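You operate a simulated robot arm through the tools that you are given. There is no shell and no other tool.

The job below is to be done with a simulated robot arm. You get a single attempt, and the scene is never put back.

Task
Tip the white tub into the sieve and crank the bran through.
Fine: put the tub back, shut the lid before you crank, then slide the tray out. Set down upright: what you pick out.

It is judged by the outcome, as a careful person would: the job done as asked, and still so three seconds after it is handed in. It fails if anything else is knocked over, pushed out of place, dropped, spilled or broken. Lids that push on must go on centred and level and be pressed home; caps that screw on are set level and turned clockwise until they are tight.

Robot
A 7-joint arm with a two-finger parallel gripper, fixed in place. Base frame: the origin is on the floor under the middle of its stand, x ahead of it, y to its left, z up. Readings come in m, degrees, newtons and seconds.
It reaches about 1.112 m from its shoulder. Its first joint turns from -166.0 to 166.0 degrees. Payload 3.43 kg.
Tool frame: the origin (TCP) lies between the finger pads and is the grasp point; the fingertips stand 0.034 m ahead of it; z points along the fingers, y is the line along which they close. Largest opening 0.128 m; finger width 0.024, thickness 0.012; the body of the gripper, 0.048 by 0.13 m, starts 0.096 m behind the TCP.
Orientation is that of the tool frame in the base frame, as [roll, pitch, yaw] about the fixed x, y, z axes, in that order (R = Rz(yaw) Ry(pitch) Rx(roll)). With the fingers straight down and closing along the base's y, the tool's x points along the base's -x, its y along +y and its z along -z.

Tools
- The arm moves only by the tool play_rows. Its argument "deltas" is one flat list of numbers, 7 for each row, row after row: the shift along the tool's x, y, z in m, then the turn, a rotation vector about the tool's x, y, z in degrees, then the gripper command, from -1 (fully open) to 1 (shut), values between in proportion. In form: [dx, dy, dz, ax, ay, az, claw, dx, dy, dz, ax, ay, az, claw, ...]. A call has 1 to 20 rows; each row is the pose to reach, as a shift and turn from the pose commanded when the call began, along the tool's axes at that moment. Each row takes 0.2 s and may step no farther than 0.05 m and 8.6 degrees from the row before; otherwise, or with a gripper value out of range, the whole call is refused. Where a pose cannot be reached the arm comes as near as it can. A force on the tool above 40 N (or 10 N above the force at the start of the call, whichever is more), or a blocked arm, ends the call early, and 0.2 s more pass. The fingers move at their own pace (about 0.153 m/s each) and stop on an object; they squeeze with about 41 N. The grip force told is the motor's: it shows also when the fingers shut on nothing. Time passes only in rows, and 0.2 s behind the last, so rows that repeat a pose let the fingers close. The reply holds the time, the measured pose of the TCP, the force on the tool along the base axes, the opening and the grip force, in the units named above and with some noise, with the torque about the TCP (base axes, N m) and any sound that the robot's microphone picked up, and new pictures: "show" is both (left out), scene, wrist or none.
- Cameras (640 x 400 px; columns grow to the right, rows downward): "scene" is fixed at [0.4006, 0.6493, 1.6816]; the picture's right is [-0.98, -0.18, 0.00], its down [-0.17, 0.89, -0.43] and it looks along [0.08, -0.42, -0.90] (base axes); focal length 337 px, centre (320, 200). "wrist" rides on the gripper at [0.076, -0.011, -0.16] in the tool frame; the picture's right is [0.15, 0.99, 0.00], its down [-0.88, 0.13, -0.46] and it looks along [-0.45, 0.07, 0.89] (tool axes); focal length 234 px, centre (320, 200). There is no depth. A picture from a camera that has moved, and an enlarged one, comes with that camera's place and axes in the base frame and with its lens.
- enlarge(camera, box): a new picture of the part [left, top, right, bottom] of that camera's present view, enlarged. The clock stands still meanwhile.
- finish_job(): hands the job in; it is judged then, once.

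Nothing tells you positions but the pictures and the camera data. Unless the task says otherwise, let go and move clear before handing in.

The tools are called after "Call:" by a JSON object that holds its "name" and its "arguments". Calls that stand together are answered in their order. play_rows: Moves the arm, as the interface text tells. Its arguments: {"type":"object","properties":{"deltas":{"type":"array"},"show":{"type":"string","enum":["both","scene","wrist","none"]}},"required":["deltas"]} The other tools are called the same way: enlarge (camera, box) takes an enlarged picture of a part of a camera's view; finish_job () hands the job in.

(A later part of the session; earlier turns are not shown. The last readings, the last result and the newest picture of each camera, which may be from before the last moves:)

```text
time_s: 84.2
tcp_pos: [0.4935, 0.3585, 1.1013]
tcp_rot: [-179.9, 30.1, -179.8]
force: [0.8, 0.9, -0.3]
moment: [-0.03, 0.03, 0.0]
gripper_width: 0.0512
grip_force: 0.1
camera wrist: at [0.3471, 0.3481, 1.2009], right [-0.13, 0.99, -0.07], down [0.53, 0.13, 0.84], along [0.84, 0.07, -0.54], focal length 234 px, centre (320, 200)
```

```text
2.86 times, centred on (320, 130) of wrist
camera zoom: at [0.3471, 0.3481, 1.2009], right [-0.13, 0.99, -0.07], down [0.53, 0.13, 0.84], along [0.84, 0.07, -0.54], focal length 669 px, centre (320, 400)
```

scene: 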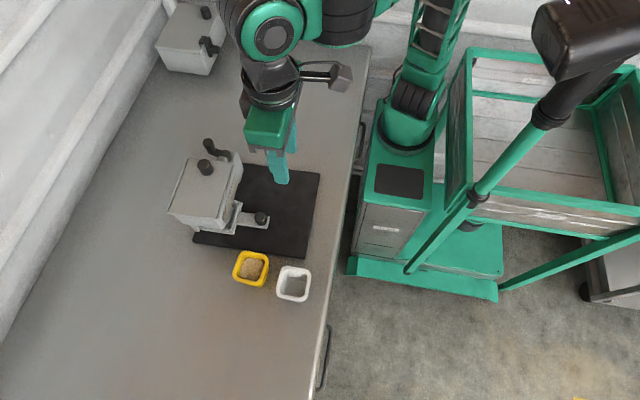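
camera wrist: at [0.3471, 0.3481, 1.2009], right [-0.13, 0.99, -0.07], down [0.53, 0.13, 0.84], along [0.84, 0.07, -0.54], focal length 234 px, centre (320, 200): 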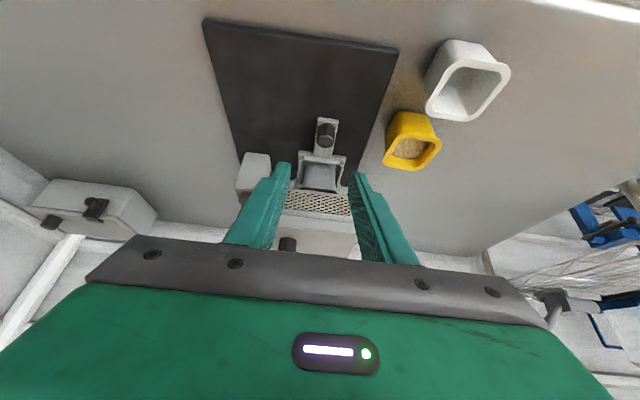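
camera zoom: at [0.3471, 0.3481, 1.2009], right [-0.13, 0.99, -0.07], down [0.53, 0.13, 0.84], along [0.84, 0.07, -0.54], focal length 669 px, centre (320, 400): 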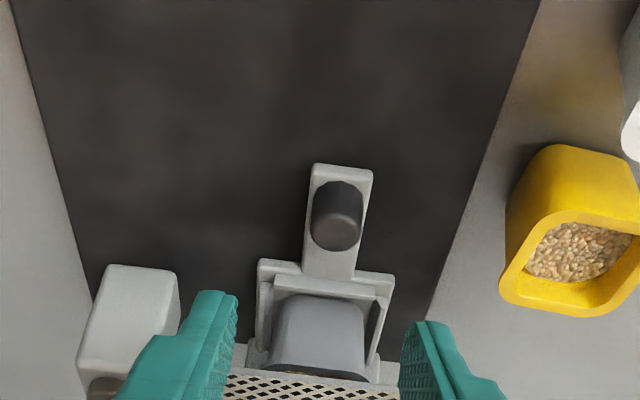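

Call:
{"name": "enlarge", "arguments": {"camera": "wrist", "box": [280, 150, 370, 220]}}

```text
5.71 times, centred on (325, 185) of wrist
camera zoom: at [0.3471, 0.3481, 1.2009], right [-0.13, 0.99, -0.07], down [0.53, 0.13, 0.84], along [0.84, 0.07, -0.54], focal length 1338 px, centre (291, 286)
```

zoom: 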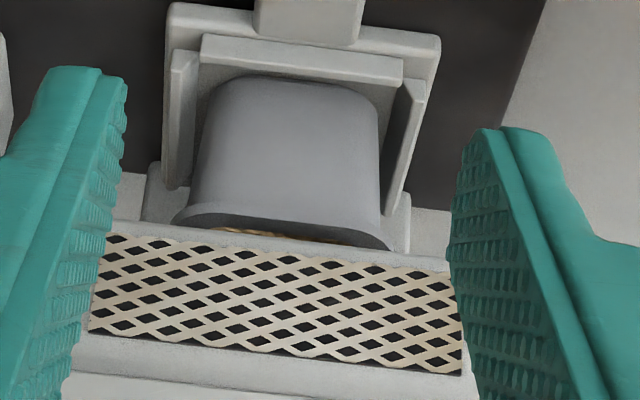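

Call:
{"name": "enlarge", "arguments": {"camera": "wrist", "box": [300, 172, 350, 205]}}

```text
12.12 times, centred on (325, 188) of wrist
camera zoom: at [0.3471, 0.3481, 1.2009], right [-0.13, 0.99, -0.07], down [0.53, 0.13, 0.84], along [0.84, 0.07, -0.54], focal length 2838 px, centre (259, 339)
```

zoom: 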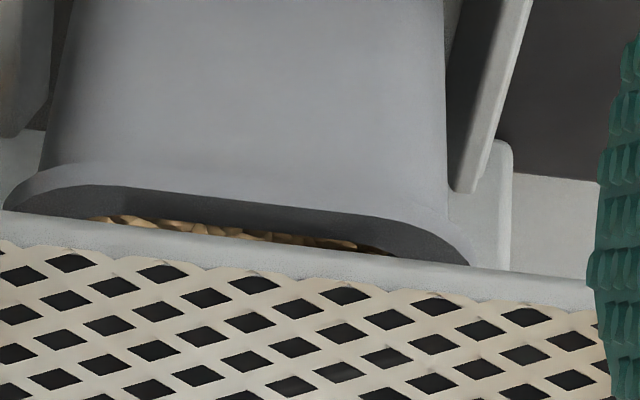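

Grains are visible in the grey bin of the tray, so cranking works. I'll go back to the crank for more turns, first reversing the tilt.

Call:
{"name": "play_rows", "arguments": {"deltas": [-0.018, 0, -0.021, 0, 7.5, 0, 0.2, -0.036, 0, -0.043, 0, 15, 0, 0.2, -0.054, 0, -0.064, 0, 22.5, 0, 0.2, -0.0723, 0, -0.0853, 0, 30, 0, 0.2, -0.0723, 0, -0.0853, 0, 30, 0, 0.2], "show": "none"}}

```text
time_s: 85.5
tcp_pos: [0.5145, 0.3596, 1.2094]
tcp_rot: [-180.0, -0.1, -179.9]
force: [0.3, -0.4, 0.4]
moment: [-0.02, -0.03, 0.01]
gripper_width: 0.0511
grip_force: 0.0
```

Call:
{"name": "play_rows", "arguments": {"deltas": [-0.0192, -0.01, 0, 0, 0, -7.5, 0.2, -0.0384, -0.02, 0, 0, 0, -15, 0.2, -0.0576, -0.03, 0, 0, 0, -22.5, 0.2, -0.0768, -0.04, 0, 0, 0, -30, 0.2, -0.096, -0.05, 0, 0, 0, -37.5, 0.2, -0.1152, -0.06, 0, 0, 0, -45, 0.2, -0.1344, -0.07, 0, 0, 0, -52.5, 0.2, -0.1536, -0.08, 0, 0, 0, -60, 0.2, -0.1728, -0.09, 0, 0, 0, -67.5, 0.2, -0.192, -0.1, 0, 0, 0, -75, 0.2, -0.2112, -0.11, 0, 0, 0, -82.5, 0.2, -0.2305, -0.1196, 0, 0, 0, -90, 0.2, -0.2305, -0.1196, 0, 0, 0, -90, 0.2], "show": "wrist"}}

Call:
{"name": "enlarge", "arguments": {"camera": "wrist", "box": [265, 90, 375, 180]}}

```text
time_s: 88.2
tcp_pos: [0.7452, 0.241, 1.2135]
tcp_rot: [-179.9, -0.1, -89.8]
force: [-0.5, 0.1, -0.6]
moment: [-0.02, -0.02, -0.03]
gripper_width: 0.0514
grip_force: 0.0
camera wrist: at [0.7561, 0.166, 1.3716], right [-0.99, -0.15, 0.0], down [-0.13, 0.88, 0.45], along [-0.07, 0.45, -0.89], focal length 234 px, centre (320, 200)
```

wrist: 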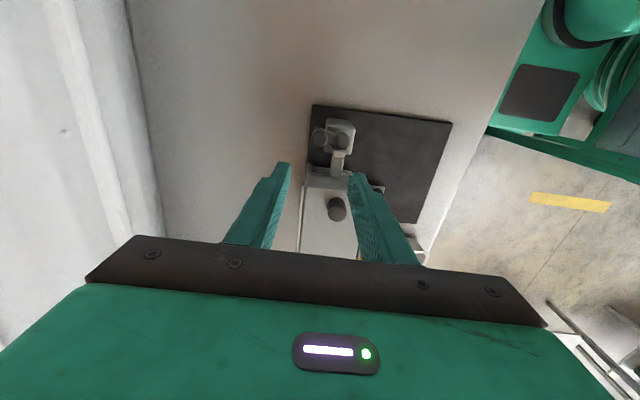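

```text
4.44 times, centred on (320, 135) of wrist
camera zoom: at [0.7561, 0.166, 1.3716], right [-0.99, -0.15, 0.0], down [-0.13, 0.88, 0.45], along [-0.07, 0.45, -0.89], focal length 1041 px, centre (320, 489)
```

zoom: 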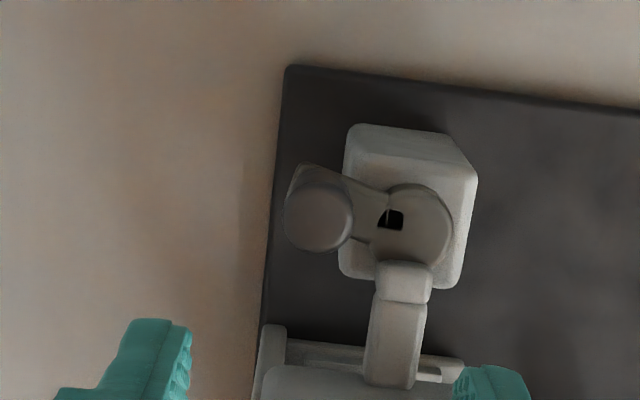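

Call:
{"name": "play_rows", "arguments": {"deltas": [-0.001, 0, 0.05, 0, 0, 0, 0.2, -0.001, 0, 0.1, 0, 0, 0, 0.2, -0.001, 0, 0.14, 0, 0, 0, 0.2, -0.001, 0, 0.17, 0, 0, 0, 0.2, -0.001, 0, 0.1805, 0, 0, 0, 0.2, -0.001, 0, 0.1805, 0, 0, 0, 0.2], "show": "wrist"}}

Call:
{"name": "enlarge", "arguments": {"camera": "wrist", "box": [250, 110, 390, 230]}}

```text
time_s: 89.7
tcp_pos: [0.7447, 0.2409, 1.0305]
tcp_rot: [180.0, -0.2, -89.7]
force: [0.2, 0.5, 0.5]
moment: [0.01, -0.01, 0.03]
gripper_width: 0.0513
grip_force: 0.0
camera wrist: at [0.7551, 0.1667, 1.1909], right [-0.99, -0.15, 0.0], down [-0.13, 0.88, 0.45], along [-0.07, 0.45, -0.89], focal length 234 px, centre (320, 200)
```

wrist: 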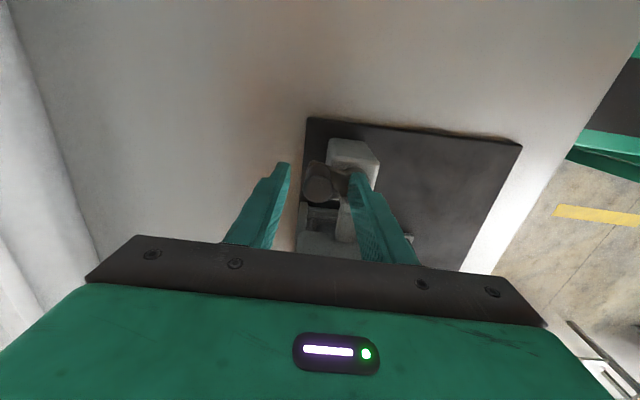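

```text
3.33 times, centred on (320, 170) of wrist
camera zoom: at [0.7551, 0.1667, 1.1909], right [-0.99, -0.15, 0.0], down [-0.13, 0.88, 0.45], along [-0.07, 0.45, -0.89], focal length 781 px, centre (320, 300)
```

zoom: 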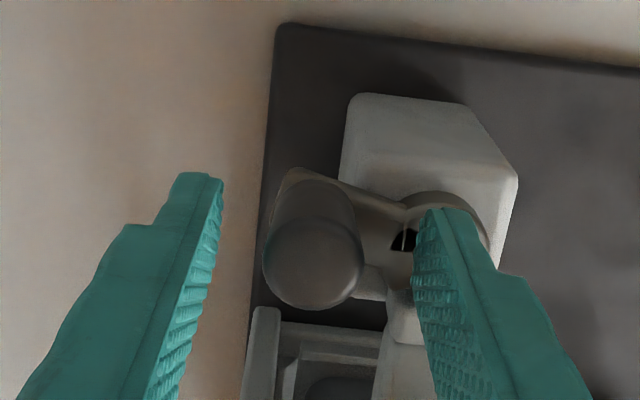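

Aligned with the knob again; closing.

Call:
{"name": "play_rows", "arguments": {"deltas": [0, 0, 0, 0, 0, 0, 1, 0, 0, 0, 0, 0, 0, 1], "show": "none"}}

```text
time_s: 90.2
tcp_pos: [0.7451, 0.2409, 1.0318]
tcp_rot: [179.9, 0.0, -90.0]
force: [11.0, -2.8, -0.1]
moment: [-0.05, -0.14, 0.02]
gripper_width: 0.0235
grip_force: 41.0
```

Call:
{"name": "play_rows", "arguments": {"deltas": [-0.0039, -0.0014, 0, 0, 0, 0, 1, -0.007, -0.0015, 0, 0, 0, 0, 1, -0.0132, -0.001, 0, 0, 0, 0, 1, -0.0193, 0.0007, 0, 0, 0, 0, 1, -0.025, 0.0033, 0, 0, 0, 0, 1, -0.0301, 0.0069, 0, 0, 0, 0, 1, -0.0325, 0.009, 0, 0, 0, 0, 1], "show": "wrist"}}

Call:
{"name": "enlarge", "arguments": {"camera": "wrist", "box": [250, 110, 390, 230]}}

```text
time_s: 91.8
tcp_pos: [0.7351, 0.2755, 1.0317]
tcp_rot: [-179.8, 0.0, -89.8]
force: [2.5, 2.8, 4.3]
moment: [0.18, -0.06, -0.01]
gripper_width: 0.0233
grip_force: 40.8
camera wrist: at [0.7461, 0.2002, 1.191], right [-0.99, -0.15, 0.0], down [-0.13, 0.88, 0.46], along [-0.07, 0.45, -0.89], focal length 234 px, centre (320, 200)
```

wrist: 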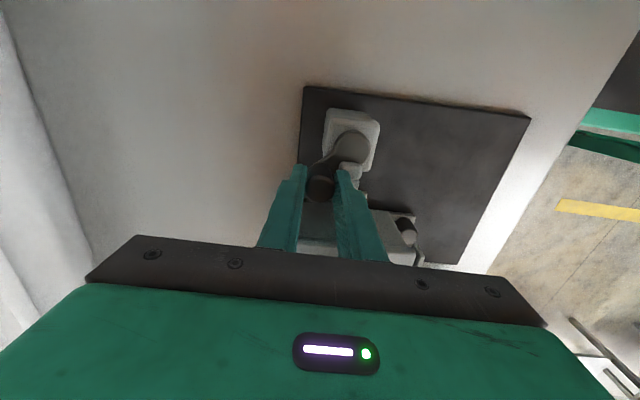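

```text
3.33 times, centred on (320, 170) of wrist
camera zoom: at [0.7461, 0.2002, 1.191], right [-0.99, -0.15, 0.0], down [-0.13, 0.88, 0.46], along [-0.07, 0.45, -0.89], focal length 781 px, centre (320, 300)
```

zoom: 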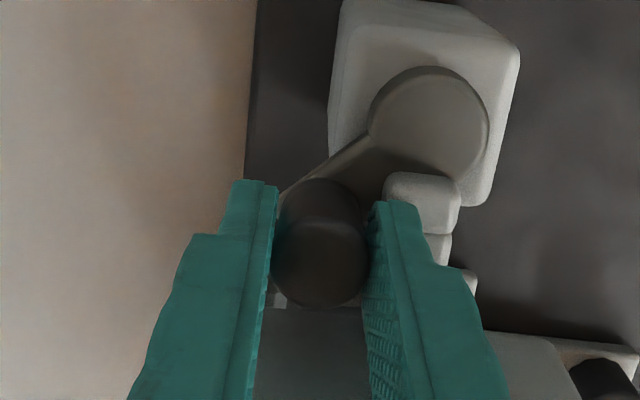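

Forces are low with this fit. Continuing.

Call:
{"name": "play_rows", "arguments": {"deltas": [-0.004, 0.0049, 0, 0, 0, 0, 1, -0.0071, 0.0103, 0, 0, 0, 0, 1, -0.0093, 0.0162, 0, 0, 0, 0, 1, -0.0104, 0.0224, 0, 0, 0, 0, 1, -0.0104, 0.0286, 0, 0, 0, 0, 1], "show": "none"}}

```text
time_s: 93.0
tcp_pos: [0.7069, 0.2866, 1.0314]
tcp_rot: [179.9, 0.0, -89.7]
force: [-2.3, 15.6, 8.7]
moment: [0.35, 0.06, 0.0]
gripper_width: 0.0234
grip_force: 41.0
```

Call:
{"name": "play_rows", "arguments": {"deltas": [-0.0013, 0, 0, 0, 0, 0, 1, -0.0002, 0.0062, 0, 0, 0, 0, 1, 0.002, 0.0121, 0, 0, 0, 0, 1, 0.0051, 0.0176, 0, 0, 0, 0, 1, 0.0091, 0.0224, 0, 0, 0, 0, 1, 0.014, 0.0264, 0, 0, 0, 0, 1, 0.0194, 0.0295, 0, 0, 0, 0, 1, 0.0253, 0.0317, 0, 0, 0, 0, 1, 0.0315, 0.0328, 0, 0, 0, 0, 1, 0.0346, 0.0329, 0, 0, 0, 0, 1], "show": "scene"}}

Call:
{"name": "enlarge", "arguments": {"camera": "scene", "box": [220, 170, 280, 240]}}

```text
time_s: 95.2
tcp_pos: [0.6747, 0.2493, 1.0326]
tcp_rot: [-179.9, -0.1, -89.9]
force: [1.6, 0.2, 5.9]
moment: [0.1, -0.02, 0.02]
gripper_width: 0.0236
grip_force: 41.0
```

scene: 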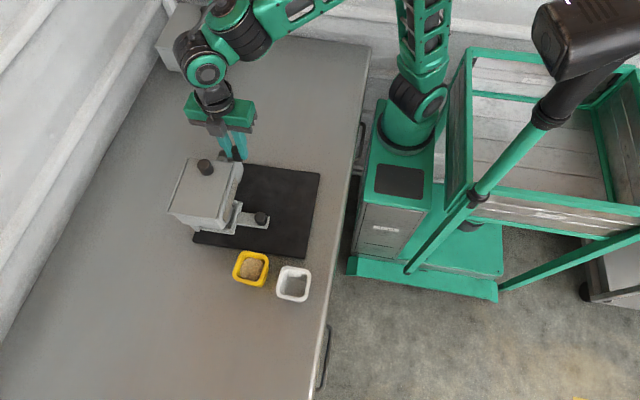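

```text
5.71 times, centred on (250, 205) of scene
camera zoom: at [0.4006, 0.6493, 1.6816], right [-0.98, -0.18, 0.0], down [-0.17, 0.89, -0.43], along [0.08, -0.42, -0.9], focal length 1926 px, centre (720, 171)
```

zoom: 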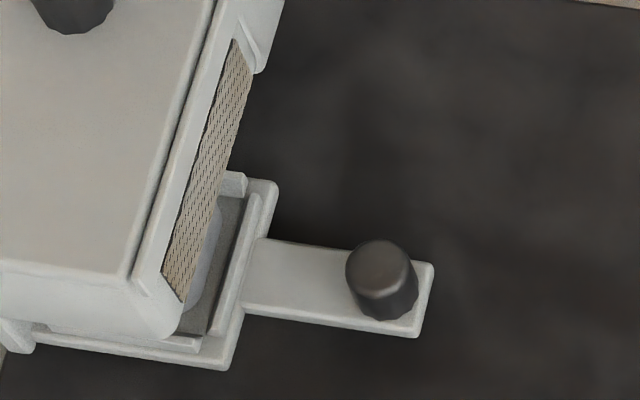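

Three full turns are done with low forces and no further drift. Fourth turn, first quarter.

Call:
{"name": "play_rows", "arguments": {"deltas": [0.0063, -0.0005, 0, 0, 0, 0, 1, 0.0123, -0.0022, 0, 0, 0, 0, 1, 0.018, -0.0048, 0, 0, 0, 0, 1, 0.0231, -0.0084, 0, 0, 0, 0, 1, 0.0276, -0.0129, 0, 0, 0, 0, 1, 0.0312, -0.018, 0, 0, 0, 0, 1, 0.0338, -0.0237, 0, 0, 0, 0, 1, 0.0355, -0.0297, 0, 0, 0, 0, 1, 0.036, -0.036, 0, 0, 0, 0, 1], "show": "none"}}

```text
time_s: 97.2
tcp_pos: [0.7107, 0.2133, 1.0317]
tcp_rot: [-179.8, 0.0, -89.8]
force: [0.8, -5.1, 6.1]
moment: [-0.33, -0.03, -0.01]
gripper_width: 0.0234
grip_force: 41.4
```

Call:
{"name": "play_rows", "arguments": {"deltas": [-0.0003, -0.0065, 0, 0, 0, 0, 1, -0.002, -0.0125, 0, 0, 0, 0, 1, -0.0046, -0.0182, 0, 0, 0, 0, 1, -0.0082, -0.0233, 0, 0, 0, 0, 1, -0.0127, -0.0278, 0, 0, 0, 0, 1, -0.0178, -0.0314, 0, 0, 0, 0, 1, -0.0235, -0.034, 0, 0, 0, 0, 1, -0.0295, -0.0357, 0, 0, 0, 0, 1, -0.0358, -0.0362, 0, 0, 0, 0, 1], "show": "none"}}

```text
time_s: 99.2
tcp_pos: [0.747, 0.2506, 1.0324]
tcp_rot: [180.0, -0.1, -89.8]
force: [-0.6, 0.4, 0.1]
moment: [-0.01, 0.04, -0.02]
gripper_width: 0.0233
grip_force: 41.7
```

Call:
{"name": "play_rows", "arguments": {"deltas": [-0.0068, 0.0007, 0, 0, 0, 0, 1, -0.0128, 0.0023, 0, 0, 0, 0, 1, -0.0185, 0.0049, 0, 0, 0, 0, 1, -0.0236, 0.0085, 0, 0, 0, 0, 1, -0.0281, 0.013, 0, 0, 0, 0, 1, -0.0317, 0.0181, 0, 0, 0, 0, 1, -0.0343, 0.0238, 0, 0, 0, 0, 1, -0.036, 0.0299, 0, 0, 0, 0, 1, -0.0365, 0.0361, 0, 0, 0, 0, 1, -0.036, 0.0424, 0, 0, 0, 0, 1, -0.0343, 0.0484, 0, 0, 0, 0, 1, -0.0317, 0.0541, 0, 0, 0, 0, 1, -0.0281, 0.0592, 0, 0, 0, 0, 1, -0.0236, 0.0637, 0, 0, 0, 0, 1, -0.0185, 0.0673, 0, 0, 0, 0, 1, -0.0128, 0.0699, 0, 0, 0, 0, 1, -0.0068, 0.0716, 0, 0, 0, 0, 1, -0.0005, 0.0721, 0, 0, 0, 0, 1], "show": "scene"}}

Call:
{"name": "enlarge", "arguments": {"camera": "scene", "box": [220, 170, 280, 240]}}

```text
time_s: 103.0
tcp_pos: [0.6734, 0.2502, 1.0314]
tcp_rot: [-179.9, -0.1, -89.9]
force: [3.2, -0.8, 1.9]
moment: [-0.1, -0.01, 0.01]
gripper_width: 0.0235
grip_force: 41.2
```

scene: 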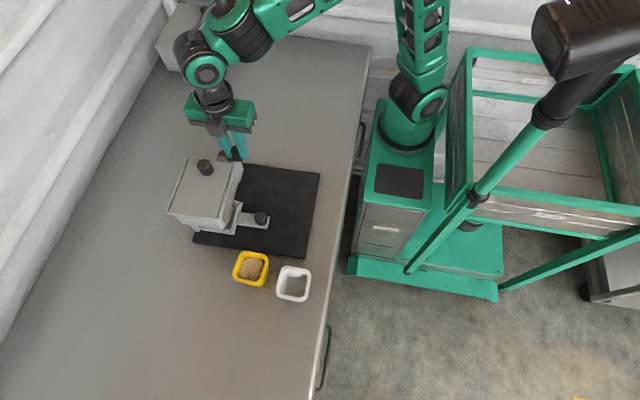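

```text
5.71 times, centred on (250, 205) of scene
camera zoom: at [0.4006, 0.6493, 1.6816], right [-0.98, -0.18, 0.0], down [-0.17, 0.89, -0.43], along [0.08, -0.42, -0.9], focal length 1926 px, centre (720, 171)
```

zoom: 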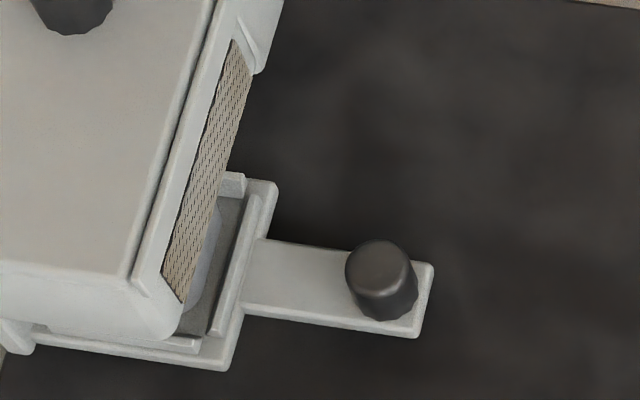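

Four turns are done and the device is holding its place. I'll do another turn to be sure all the bran goes through.

Call:
{"name": "play_rows", "arguments": {"deltas": [0.0077, -0.001, 0, 0, 0, 0, 1, 0.0148, -0.0033, 0, 0, 0, 0, 1, 0.0214, -0.0071, 0, 0, 0, 0, 1, 0.027, -0.0121, 0, 0, 0, 0, 1, 0.0314, -0.0182, 0, 0, 0, 0, 1, 0.0344, -0.0251, 0, 0, 0, 0, 1, 0.036, -0.0324, 0, 0, 0, 0, 1, 0.036, -0.04, 0, 0, 0, 0, 1, 0.0344, -0.0473, 0, 0, 0, 0, 1, 0.0314, -0.0542, 0, 0, 0, 0, 1, 0.027, -0.0603, 0, 0, 0, 0, 1, 0.0214, -0.0653, 0, 0, 0, 0, 1, 0.0148, -0.0691, 0, 0, 0, 0, 1, 0.0077, -0.0714, 0, 0, 0, 0, 1, 0.0002, -0.0722, 0, 0, 0, 0, 1], "show": "none"}}

```text
time_s: 106.2
tcp_pos: [0.7483, 0.2491, 1.0322]
tcp_rot: [-179.8, 0.1, -89.8]
force: [5.9, -4.5, -0.2]
moment: [-0.17, -0.03, 0.01]
gripper_width: 0.0234
grip_force: 40.9
```

Call:
{"name": "play_rows", "arguments": {"deltas": [-0.0079, 0.0006, 0, 0, 0, 0, 1, -0.015, 0.0029, 0, 0, 0, 0, 1, -0.0216, 0.0067, 0, 0, 0, 0, 1, -0.0272, 0.0117, 0, 0, 0, 0, 1, -0.0316, 0.0178, 0, 0, 0, 0, 1, -0.0346, 0.0247, 0, 0, 0, 0, 1, -0.0362, 0.032, 0, 0, 0, 0, 1, -0.0362, 0.0396, 0, 0, 0, 0, 1, -0.0346, 0.0469, 0, 0, 0, 0, 1, -0.0316, 0.0538, 0, 0, 0, 0, 1, -0.0272, 0.0599, 0, 0, 0, 0, 1, -0.0216, 0.0649, 0, 0, 0, 0, 1, -0.015, 0.0687, 0, 0, 0, 0, 1, -0.0079, 0.071, 0, 0, 0, 0, 1, -0.0004, 0.0718, 0, 0, 0, 0, 1], "show": "scene"}}

Call:
{"name": "enlarge", "arguments": {"camera": "scene", "box": [220, 170, 280, 240]}}

```text
time_s: 109.5
tcp_pos: [0.6727, 0.2518, 1.0304]
tcp_rot: [180.0, -0.1, -89.5]
force: [-0.9, 15.7, 9.6]
moment: [0.8, 0.08, 0.01]
gripper_width: 0.0234
grip_force: 40.9
```

scene: 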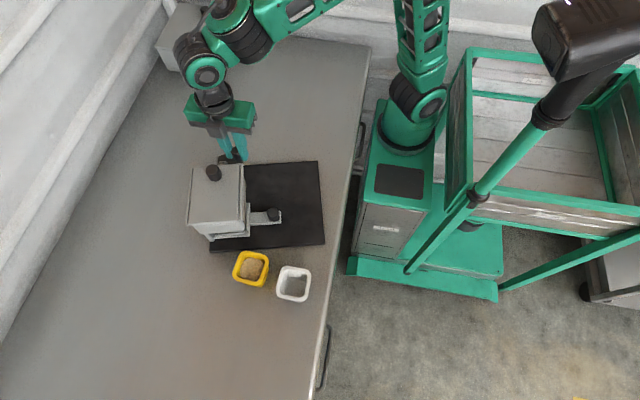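

```text
5.71 times, centred on (250, 205) of scene
camera zoom: at [0.4006, 0.6493, 1.6816], right [-0.98, -0.18, 0.0], down [-0.17, 0.89, -0.43], along [0.08, -0.42, -0.9], focal length 1926 px, centre (720, 171)
```

zoom: 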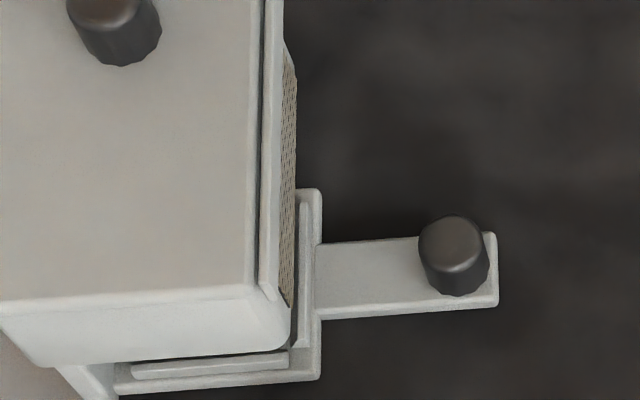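

The device has shifted and rotated noticeably during that last half turn. I'll stop and inspect before doing anything else.

Call:
{"name": "enlarge", "arguments": {"camera": "scene", "box": [170, 120, 340, 310]}}

Call:
{"name": "enlarge", "arguments": {"camera": "wrist", "box": [220, 80, 420, 240]}}

Call:
{"name": "enlarge", "arguments": {"camera": "scene", "box": [170, 130, 270, 200]}}

```text
2.11 times, centred on (255, 215) of scene
camera zoom: at [0.4006, 0.6493, 1.6816], right [-0.98, -0.18, 0.0], down [-0.17, 0.89, -0.43], along [0.08, -0.42, -0.9], focal length 710 px, centre (457, 168)
```

zoom: 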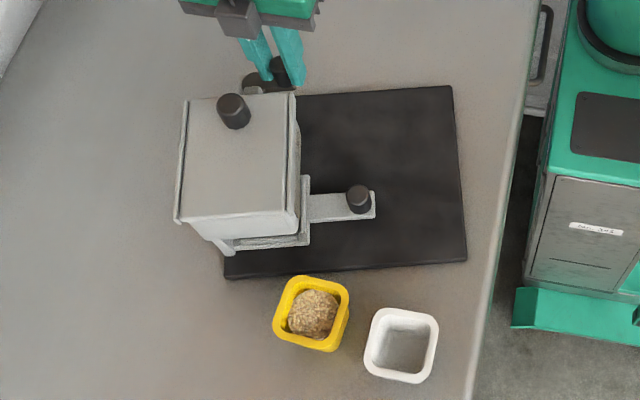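

```text
2.50 times, centred on (320, 160) of wrist
camera zoom: at [0.6846, 0.1777, 1.1904], right [-0.99, -0.15, 0.0], down [-0.14, 0.88, 0.45], along [-0.07, 0.45, -0.89], focal length 585 px, centre (320, 300)
```

zoom: 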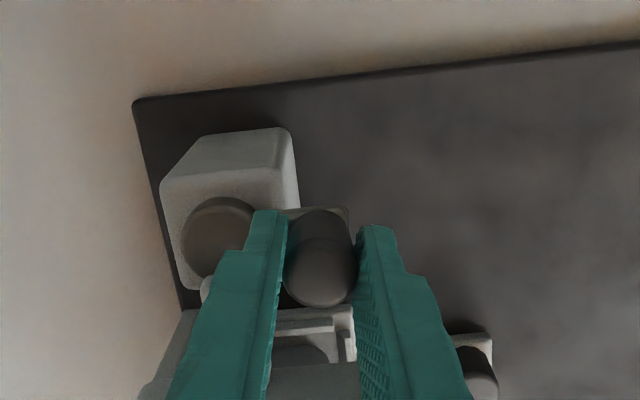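

```text
5.71 times, centred on (220, 165) of scene
camera zoom: at [0.4006, 0.6493, 1.6816], right [-0.98, -0.18, 0.0], down [-0.17, 0.89, -0.43], along [0.08, -0.42, -0.9], focal length 1926 px, centre (891, 400)
```

zoom: 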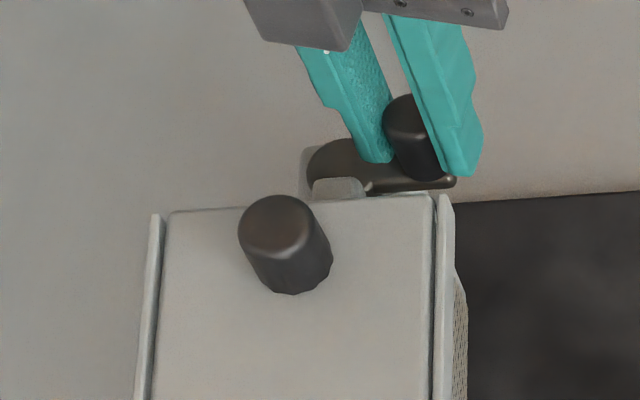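

The device has turned about 15° with the crank: it seems the crank hit its end stop near five turns and dragged the base. I'll let go of the knob and rise so I can assess and put the device back.

Call:
{"name": "play_rows", "arguments": {"deltas": [0, 0, 0, 0, 0, 0, 0.4, 0, 0, 0, 0, 0, 0, 0.3, 0, 0, -0.03, 0, 0, 0, 0.3, 0, 0, -0.07, 0, 0, 0, 0.3, 0, 0, -0.12, 0, 0, 0, 0.3, 0, 0, -0.17, 0, 0, 0, 0.3, 0, 0, -0.22, 0, 0, 0, 0.3], "show": "both"}}

Call:
{"name": "enlarge", "arguments": {"camera": "wrist", "box": [230, 80, 420, 240]}}

Call:
{"name": "enlarge", "arguments": {"camera": "scene", "box": [170, 130, 340, 310]}}

```text
time_s: 111.0
tcp_pos: [0.6736, 0.2492, 1.2525]
tcp_rot: [-180.0, -0.1, -89.7]
force: [0.8, 0.4, 0.4]
moment: [-0.04, 0.0, -0.01]
gripper_width: 0.0447
grip_force: 0.1
camera wrist: at [0.6841, 0.1755, 1.4122], right [-0.99, -0.15, 0.0], down [-0.13, 0.88, 0.45], along [-0.07, 0.45, -0.89], focal length 234 px, centre (320, 200)
```

scene: 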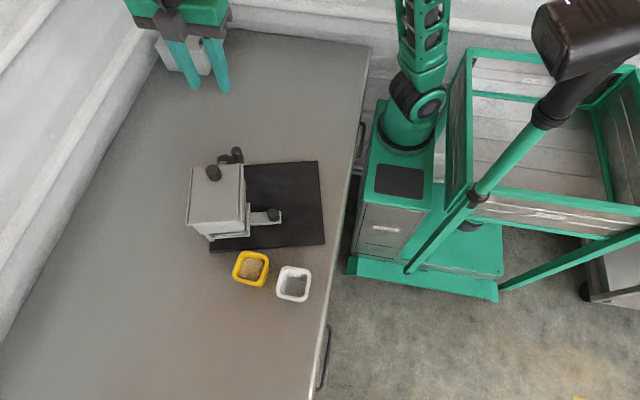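
wrist: 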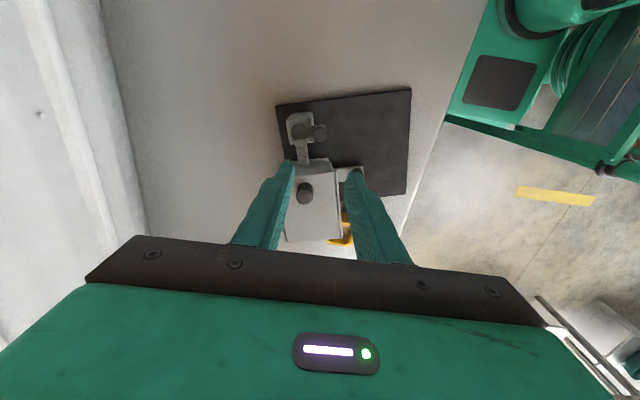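

```text
2.50 times, centred on (325, 160) of wrist
camera zoom: at [0.6841, 0.1755, 1.4122], right [-0.99, -0.15, 0.0], down [-0.13, 0.88, 0.45], along [-0.07, 0.45, -0.89], focal length 585 px, centre (308, 300)
```

zoom: 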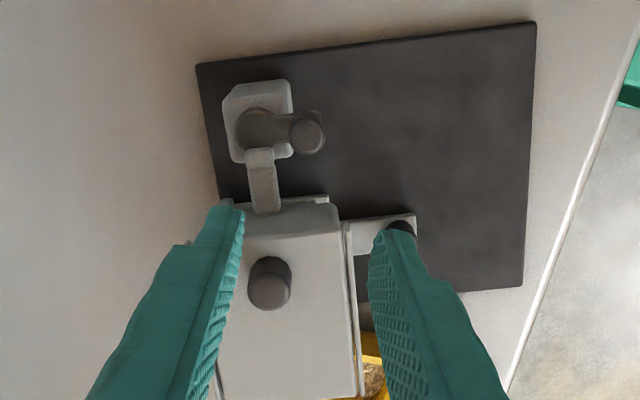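

```text
2.22 times, centred on (255, 220) of scene
camera zoom: at [0.4006, 0.6493, 1.6816], right [-0.98, -0.18, 0.0], down [-0.17, 0.89, -0.43], along [0.08, -0.42, -0.9], focal length 749 px, centre (464, 156)
```

zoom: 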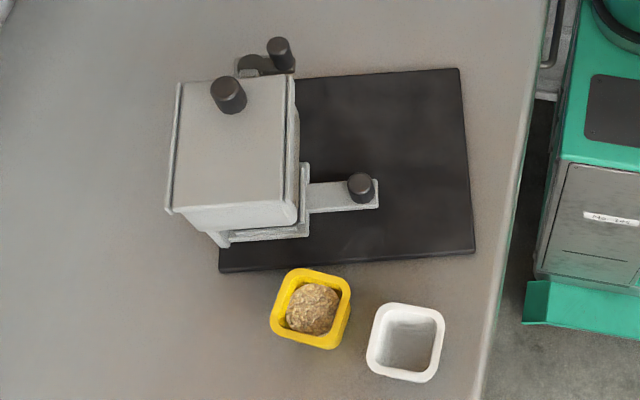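

Nothing else on the bench was touched, the lid is still shut and nothing has spilled. The device must go back: it needs about −15° of rotation and about 2 cm of shift. I'll straddle the box by its two lid rails so I can steer it, first aligning above it.

Call:
{"name": "play_rows", "arguments": {"deltas": [-0.035, 0.001, 0, 0, 0, -4, -0.5, -0.07, 0.002, 0, 0, 0, -8, -1, -0.105, 0.0026, 0.01, 0, 0, -12, -1, -0.132, 0.0026, 0.02, 0, 0, -16.3, -1, -0.132, 0.0026, 0.02, 0, 0, -16.3, -1], "show": "both"}}

Call:
{"name": "enlarge", "arguments": {"camera": "wrist", "box": [200, 60, 440, 240]}}

```text
time_s: 112.2
tcp_pos: [0.6697, 0.3819, 1.2318]
tcp_rot: [-179.9, 0.0, -73.5]
force: [-0.4, -0.6, -0.4]
moment: [0.01, -0.02, -0.01]
gripper_width: 0.128
grip_force: 0.0
camera wrist: at [0.7014, 0.315, 1.3916], right [-0.91, -0.42, 0.0], down [-0.38, 0.81, 0.45], along [-0.19, 0.41, -0.89], focal length 234 px, centre (320, 200)
```

scene: 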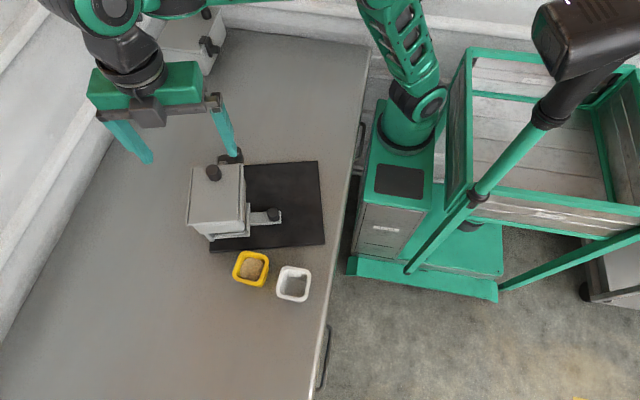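
wrist: 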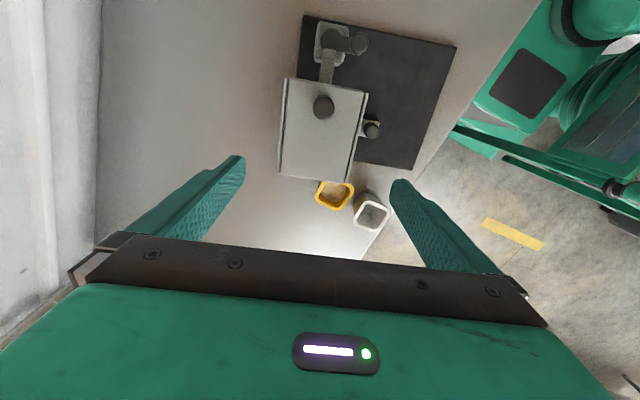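

```text
2.22 times, centred on (320, 150) of wrist
camera zoom: at [0.7014, 0.315, 1.3916], right [-0.91, -0.42, 0.0], down [-0.38, 0.81, 0.45], along [-0.19, 0.41, -0.89], focal length 520 px, centre (320, 311)
```

zoom: 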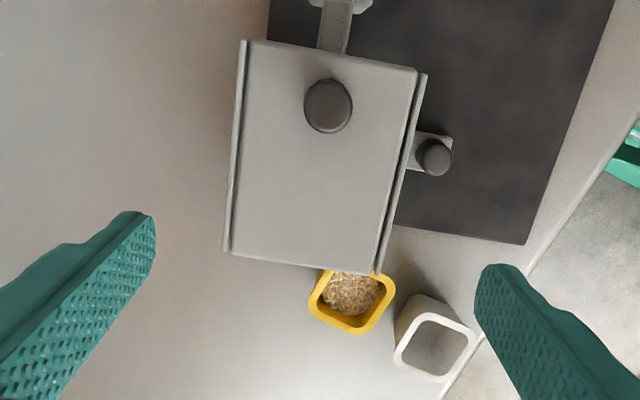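

I measured the box now at about (0.672, 0.380), yaw 15.8°; originally it was about (0.7035, 0.3735), yaw 1.1°. I'll lower the open fingers to just above the rails and check.

Call:
{"name": "play_rows", "arguments": {"deltas": [0.0022, -0.0014, 0.04, 0, 0, 0.7, -1, 0.0022, -0.0014, 0.08, 0, 0, 0.7, -1, 0.0022, -0.0014, 0.115, 0, 0, 0.7, -1, 0.0022, -0.0014, 0.127, 0, 0, 0.7, -1, 0.0022, -0.0014, 0.127, 0, 0, 0.7, -1], "show": "both"}}

Call:
{"name": "enlarge", "arguments": {"camera": "wrist", "box": [200, 60, 440, 260]}}

Call:
{"name": "enlarge", "arguments": {"camera": "scene", "box": [150, 110, 290, 260]}}

```text
time_s: 113.5
tcp_pos: [0.6742, 0.3813, 1.1044]
tcp_rot: [-179.9, 0.1, -74.3]
force: [-0.7, 0.1, -0.2]
moment: [0.01, 0.01, 0.0]
gripper_width: 0.1278
grip_force: 0.0
camera wrist: at [0.7047, 0.3123, 1.2639], right [-0.91, -0.41, 0.0], down [-0.36, 0.81, 0.46], along [-0.19, 0.42, -0.89], focal length 234 px, centre (320, 200)
```

scene: 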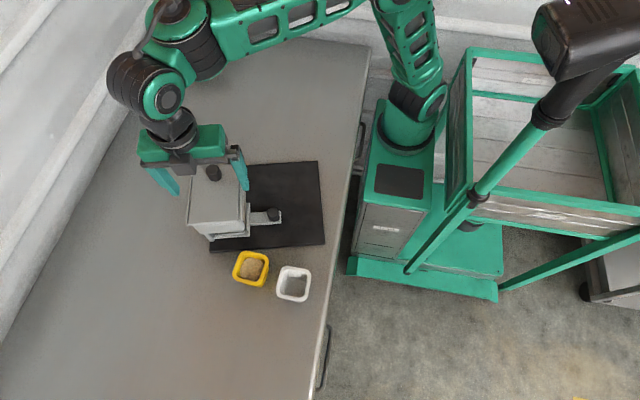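
wrist: 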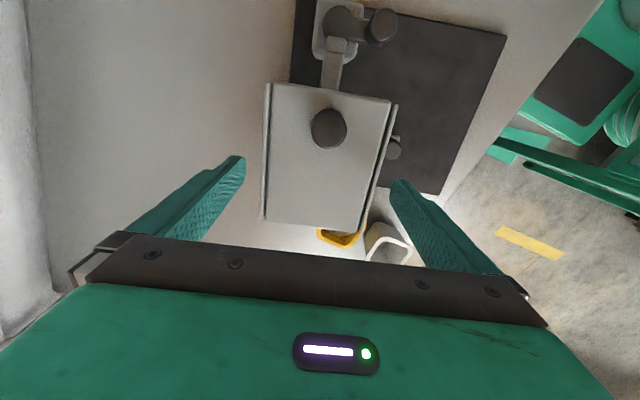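

```text
2.00 times, centred on (320, 160) of wrist
camera zoom: at [0.7047, 0.3123, 1.2639], right [-0.91, -0.41, 0.0], down [-0.36, 0.81, 0.46], along [-0.19, 0.42, -0.89], focal length 468 px, centre (320, 280)
```

zoom: 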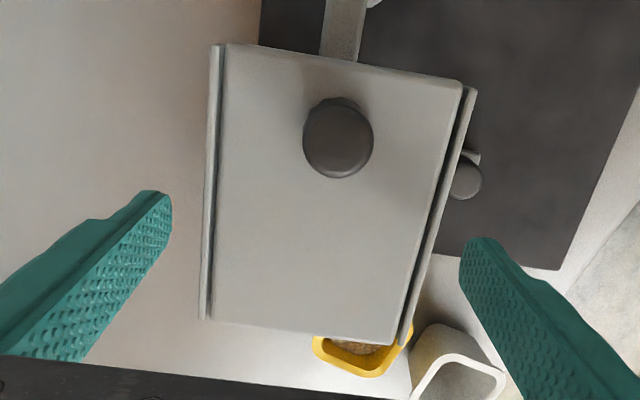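

```text
2.67 times, centred on (220, 185) of scene
camera zoom: at [0.4006, 0.6493, 1.6816], right [-0.98, -0.18, 0.0], down [-0.17, 0.89, -0.43], along [0.08, -0.42, -0.9], focal length 899 px, centre (587, 240)
```

zoom: 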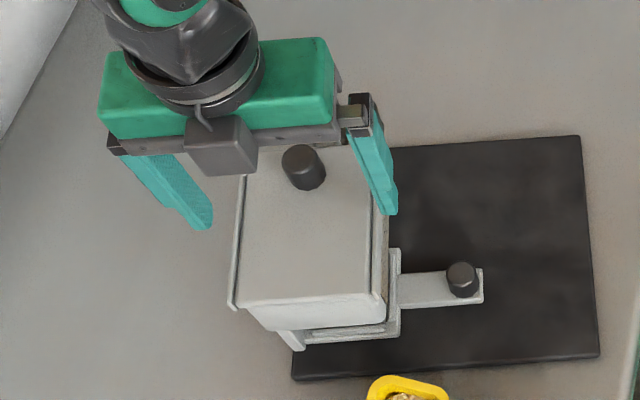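

Both rails are inside the open fingers. I'll lower and close gently.

Call:
{"name": "play_rows", "arguments": {"deltas": [0, 0, 0.02, 0, 0, 0, -1, 0, 0, 0.04, 0, 0, 0, -1, 0, 0, 0.05, 0, 0, 0, -1, 0, 0, 0.05, 0, 0, 0, -1], "show": "both"}}

Call:
{"name": "enlarge", "arguments": {"camera": "wrist", "box": [200, 60, 440, 260]}}

```text
time_s: 114.5
tcp_pos: [0.6743, 0.3799, 1.054]
tcp_rot: [180.0, 0.0, -74.3]
force: [0.6, 0.6, -0.9]
moment: [-0.01, -0.03, 0.0]
gripper_width: 0.1281
grip_force: 0.0
camera wrist: at [0.7055, 0.3111, 1.2132], right [-0.91, -0.41, 0.0], down [-0.36, 0.81, 0.46], along [-0.19, 0.42, -0.89], focal length 234 px, centre (320, 200)
```

scene: 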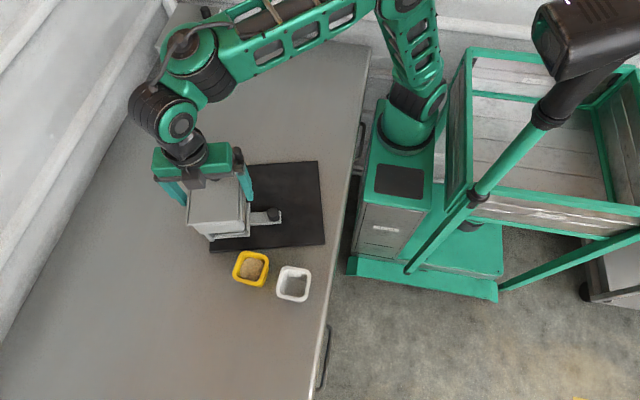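
wrist: 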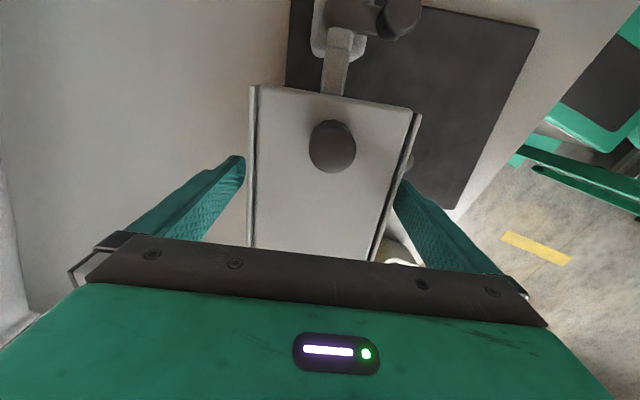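

```text
2.00 times, centred on (320, 160) of wrist
camera zoom: at [0.7055, 0.3111, 1.2132], right [-0.91, -0.41, 0.0], down [-0.36, 0.81, 0.46], along [-0.19, 0.42, -0.89], focal length 468 px, centre (320, 280)
```

zoom: 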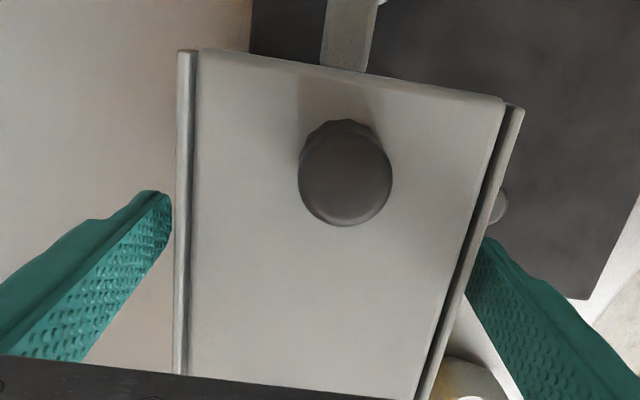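

Call:
{"name": "play_rows", "arguments": {"deltas": [0, 0, 0, 0, 0, 0, -0.85, 0, 0, 0, 0, 0, 0, -0.75, 0, 0, 0, 0, 0, 0, -0.6, 0, 0, 0, 0, 0, 0, -0.6], "show": "both"}}

Call:
{"name": "enlarge", "arguments": {"camera": "scene", "box": [150, 110, 350, 310]}}

```text
time_s: 115.5
tcp_pos: [0.6742, 0.3798, 1.0535]
tcp_rot: [179.9, -0.1, -74.3]
force: [-0.7, -1.1, 0.4]
moment: [0.03, 0.0, -0.03]
gripper_width: 0.1031
grip_force: 0.4
camera wrist: at [0.7054, 0.3112, 1.2133], right [-0.91, -0.41, 0.0], down [-0.36, 0.81, 0.45], along [-0.19, 0.41, -0.89], focal length 234 px, centre (320, 200)
```

scene: 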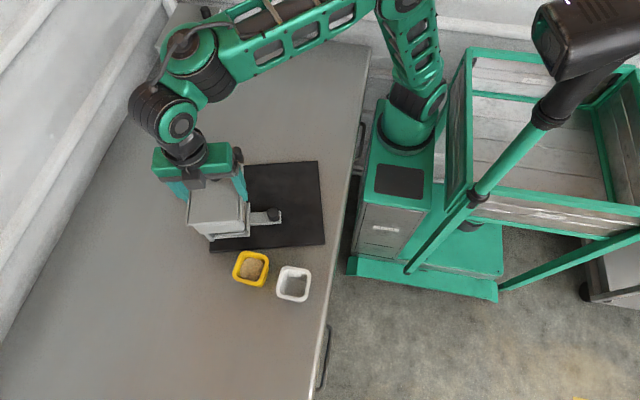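
wrist: 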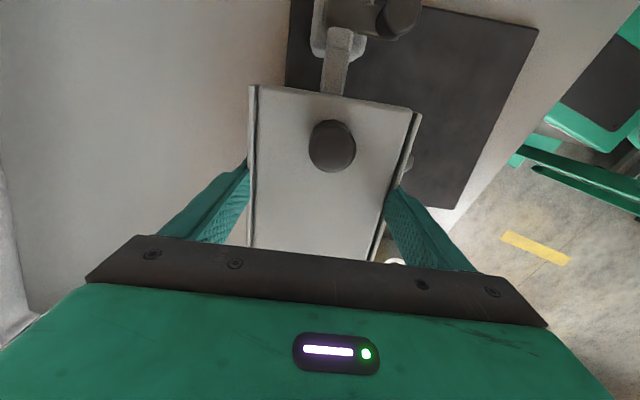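

```text
2.00 times, centred on (250, 210) of scene
camera zoom: at [0.4006, 0.6493, 1.6816], right [-0.98, -0.18, 0.0], down [-0.17, 0.89, -0.43], along [0.08, -0.42, -0.9], focal length 674 px, centre (460, 180)
```

zoom: 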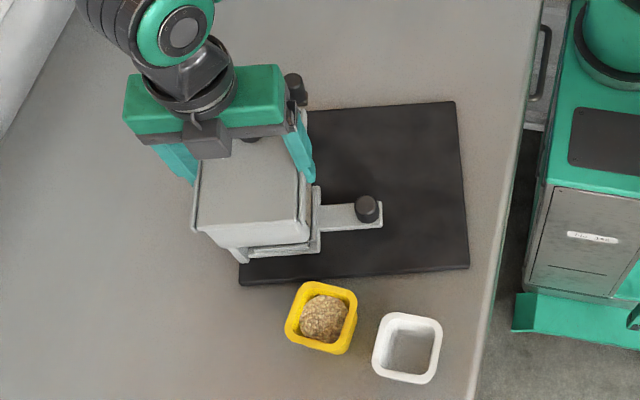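

Call:
{"name": "play_rows", "arguments": {"deltas": [0, 0, 0, 0, 0, 0, -0.5, 0, 0, 0, 0, 0, 0, -0.4, 0, 0, 0, 0, 0, 0, -0.3, 0, 0, 0, 0, 0, 0, -0.3], "show": "both"}}

Call:
{"name": "enlarge", "arguments": {"camera": "wrist", "box": [200, 60, 440, 260]}}

```text
time_s: 116.5
tcp_pos: [0.6742, 0.3793, 1.0529]
tcp_rot: [179.9, -0.1, -74.3]
force: [-10.5, -2.0, -0.2]
moment: [-0.82, 0.7, -0.71]
gripper_width: 0.1008
grip_force: 41.8
camera wrist: at [0.705, 0.3112, 1.2132], right [-0.91, -0.41, 0.0], down [-0.36, 0.81, 0.45], along [-0.19, 0.41, -0.89], focal length 234 px, centre (320, 200)
```

scene: 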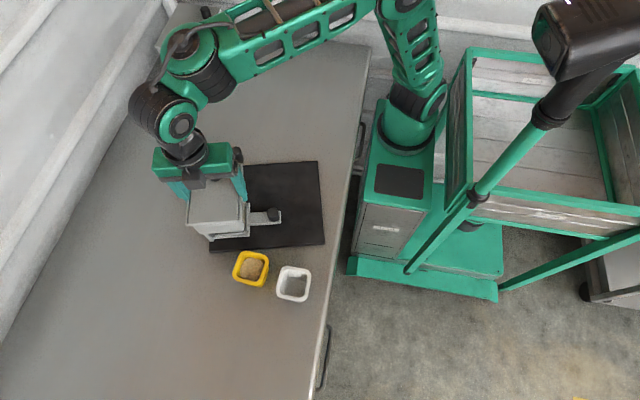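
wrist: 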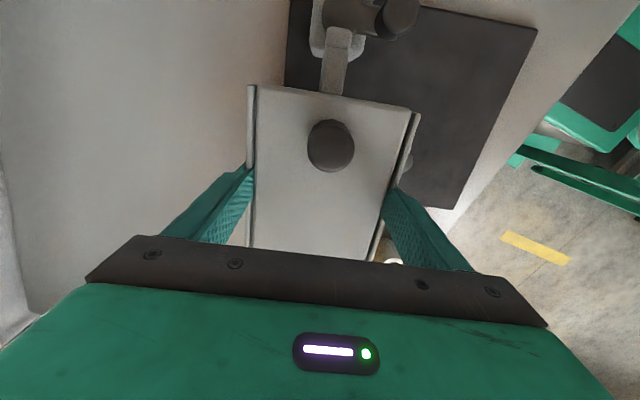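

```text
2.00 times, centred on (320, 160) of wrist
camera zoom: at [0.705, 0.3112, 1.2132], right [-0.91, -0.41, 0.0], down [-0.36, 0.81, 0.45], along [-0.19, 0.41, -0.89], focal length 468 px, centre (320, 280)
```

zoom: 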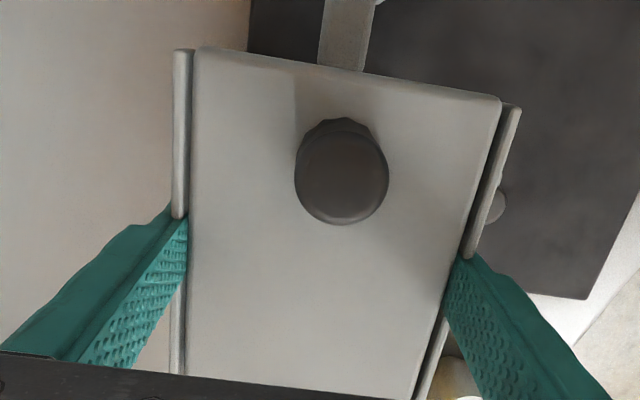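

I've got the box firmly by its sides. I'll slowly rotate it back by 14.7° and shift it toward its original place, watching forces.

Call:
{"name": "play_rows", "arguments": {"deltas": [0.001, -0.0017, 0, 0, 0, 1, -0.3, 0.0021, -0.0034, 0, 0, 0, 2, -0.3, 0.0031, -0.005, 0, 0, 0, 3, -0.3, 0.0042, -0.0067, 0, 0, 0, 4, -0.3, 0.0052, -0.0084, 0, 0, 0, 5, -0.3, 0.0063, -0.0101, 0, 0, 0, 6, -0.3, 0.0073, -0.0118, 0, 0, 0, 7, -0.3], "show": "both"}}

Call:
{"name": "enlarge", "arguments": {"camera": "scene", "box": [150, 110, 350, 310]}}

```text
time_s: 118.0
tcp_pos: [0.6861, 0.377, 1.0542]
tcp_rot: [179.9, -0.1, -81.4]
force: [0.6, 0.1, 0.4]
moment: [-0.24, -0.52, 0.91]
gripper_width: 0.1004
grip_force: 41.3
camera wrist: at [0.71, 0.3047, 1.2137], right [-0.96, -0.29, 0.0], down [-0.26, 0.85, 0.45], along [-0.14, 0.43, -0.89], focal length 234 px, centre (320, 200)
```

scene: 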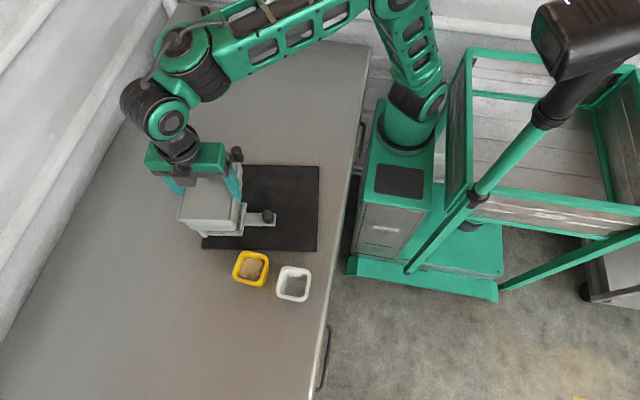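
wrist: 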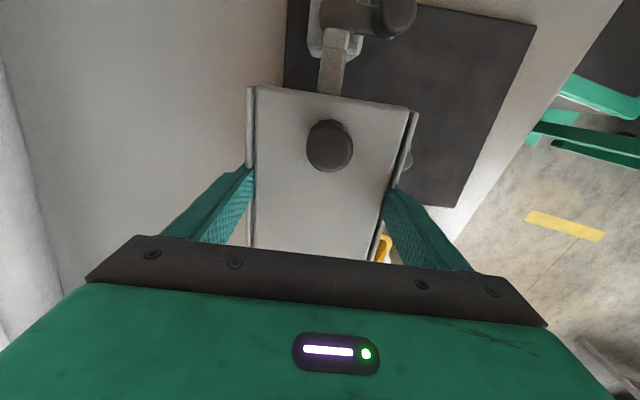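

```text
2.00 times, centred on (250, 210) of scene
camera zoom: at [0.4006, 0.6493, 1.6816], right [-0.98, -0.18, 0.0], down [-0.17, 0.89, -0.43], along [0.08, -0.42, -0.9], focal length 674 px, centre (460, 180)
```

zoom: 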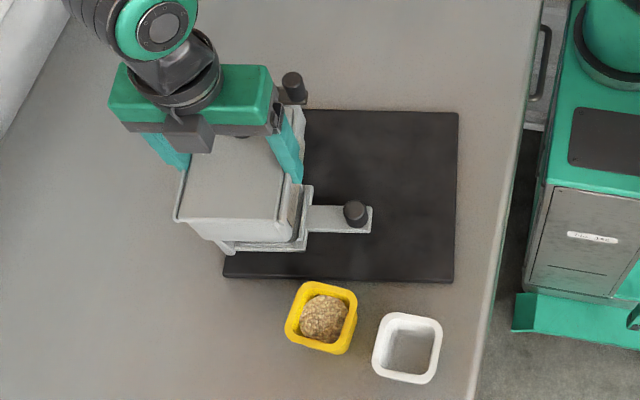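

The device follows nicely with almost no force. I'll finish the remaining 7.6° and shift.

Call:
{"name": "play_rows", "arguments": {"deltas": [0.001, -0.0019, 0, 0, 0, 1, -0.3, 0.0021, -0.0039, 0, 0, 0, 2, -0.3, 0.0031, -0.0058, 0, 0, 0, 3, -0.3, 0.0042, -0.0077, 0, 0, 0, 4, -0.3, 0.0052, -0.0097, 0, 0, 0, 5, -0.3, 0.0063, -0.0116, 0, 0, 0, 6, -0.3, 0.0073, -0.0136, 0, 0, 0, 7, -0.3, 0.0082, -0.0152, 0, 0, 0, 7.6, -0.3, 0.0082, -0.0152, 0, 0, 0, 7.6, -0.3], "show": "both"}}

Call:
{"name": "enlarge", "arguments": {"camera": "scene", "box": [160, 130, 340, 310]}}

```text
time_s: 120.0
tcp_pos: [0.7037, 0.3718, 1.0542]
tcp_rot: [-180.0, -0.2, -88.8]
force: [0.8, 0.1, -0.1]
moment: [0.12, 0.1, 0.71]
gripper_width: 0.1004
grip_force: 41.4
camera wrist: at [0.7164, 0.2967, 1.214], right [-0.99, -0.17, 0.0], down [-0.15, 0.88, 0.45], along [-0.08, 0.45, -0.89], focal length 234 px, centre (320, 200)
```

scene: 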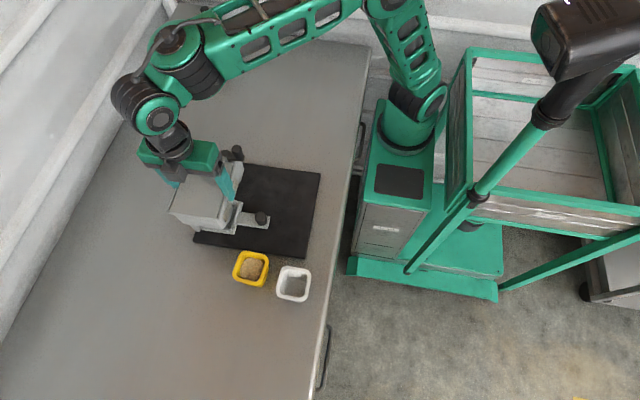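
wrist: 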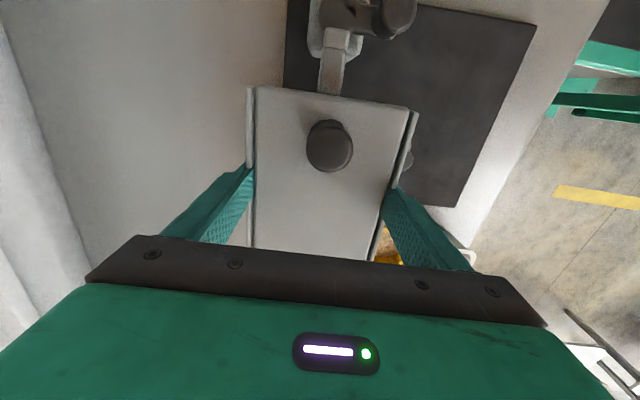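

```text
2.22 times, centred on (250, 220) of scene
camera zoom: at [0.4006, 0.6493, 1.6816], right [-0.98, -0.18, 0.0], down [-0.17, 0.89, -0.43], along [0.08, -0.42, -0.9], focal length 749 px, centre (476, 156)
```

zoom: 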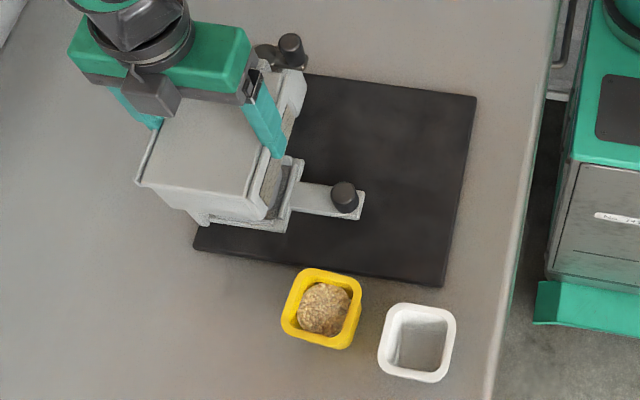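

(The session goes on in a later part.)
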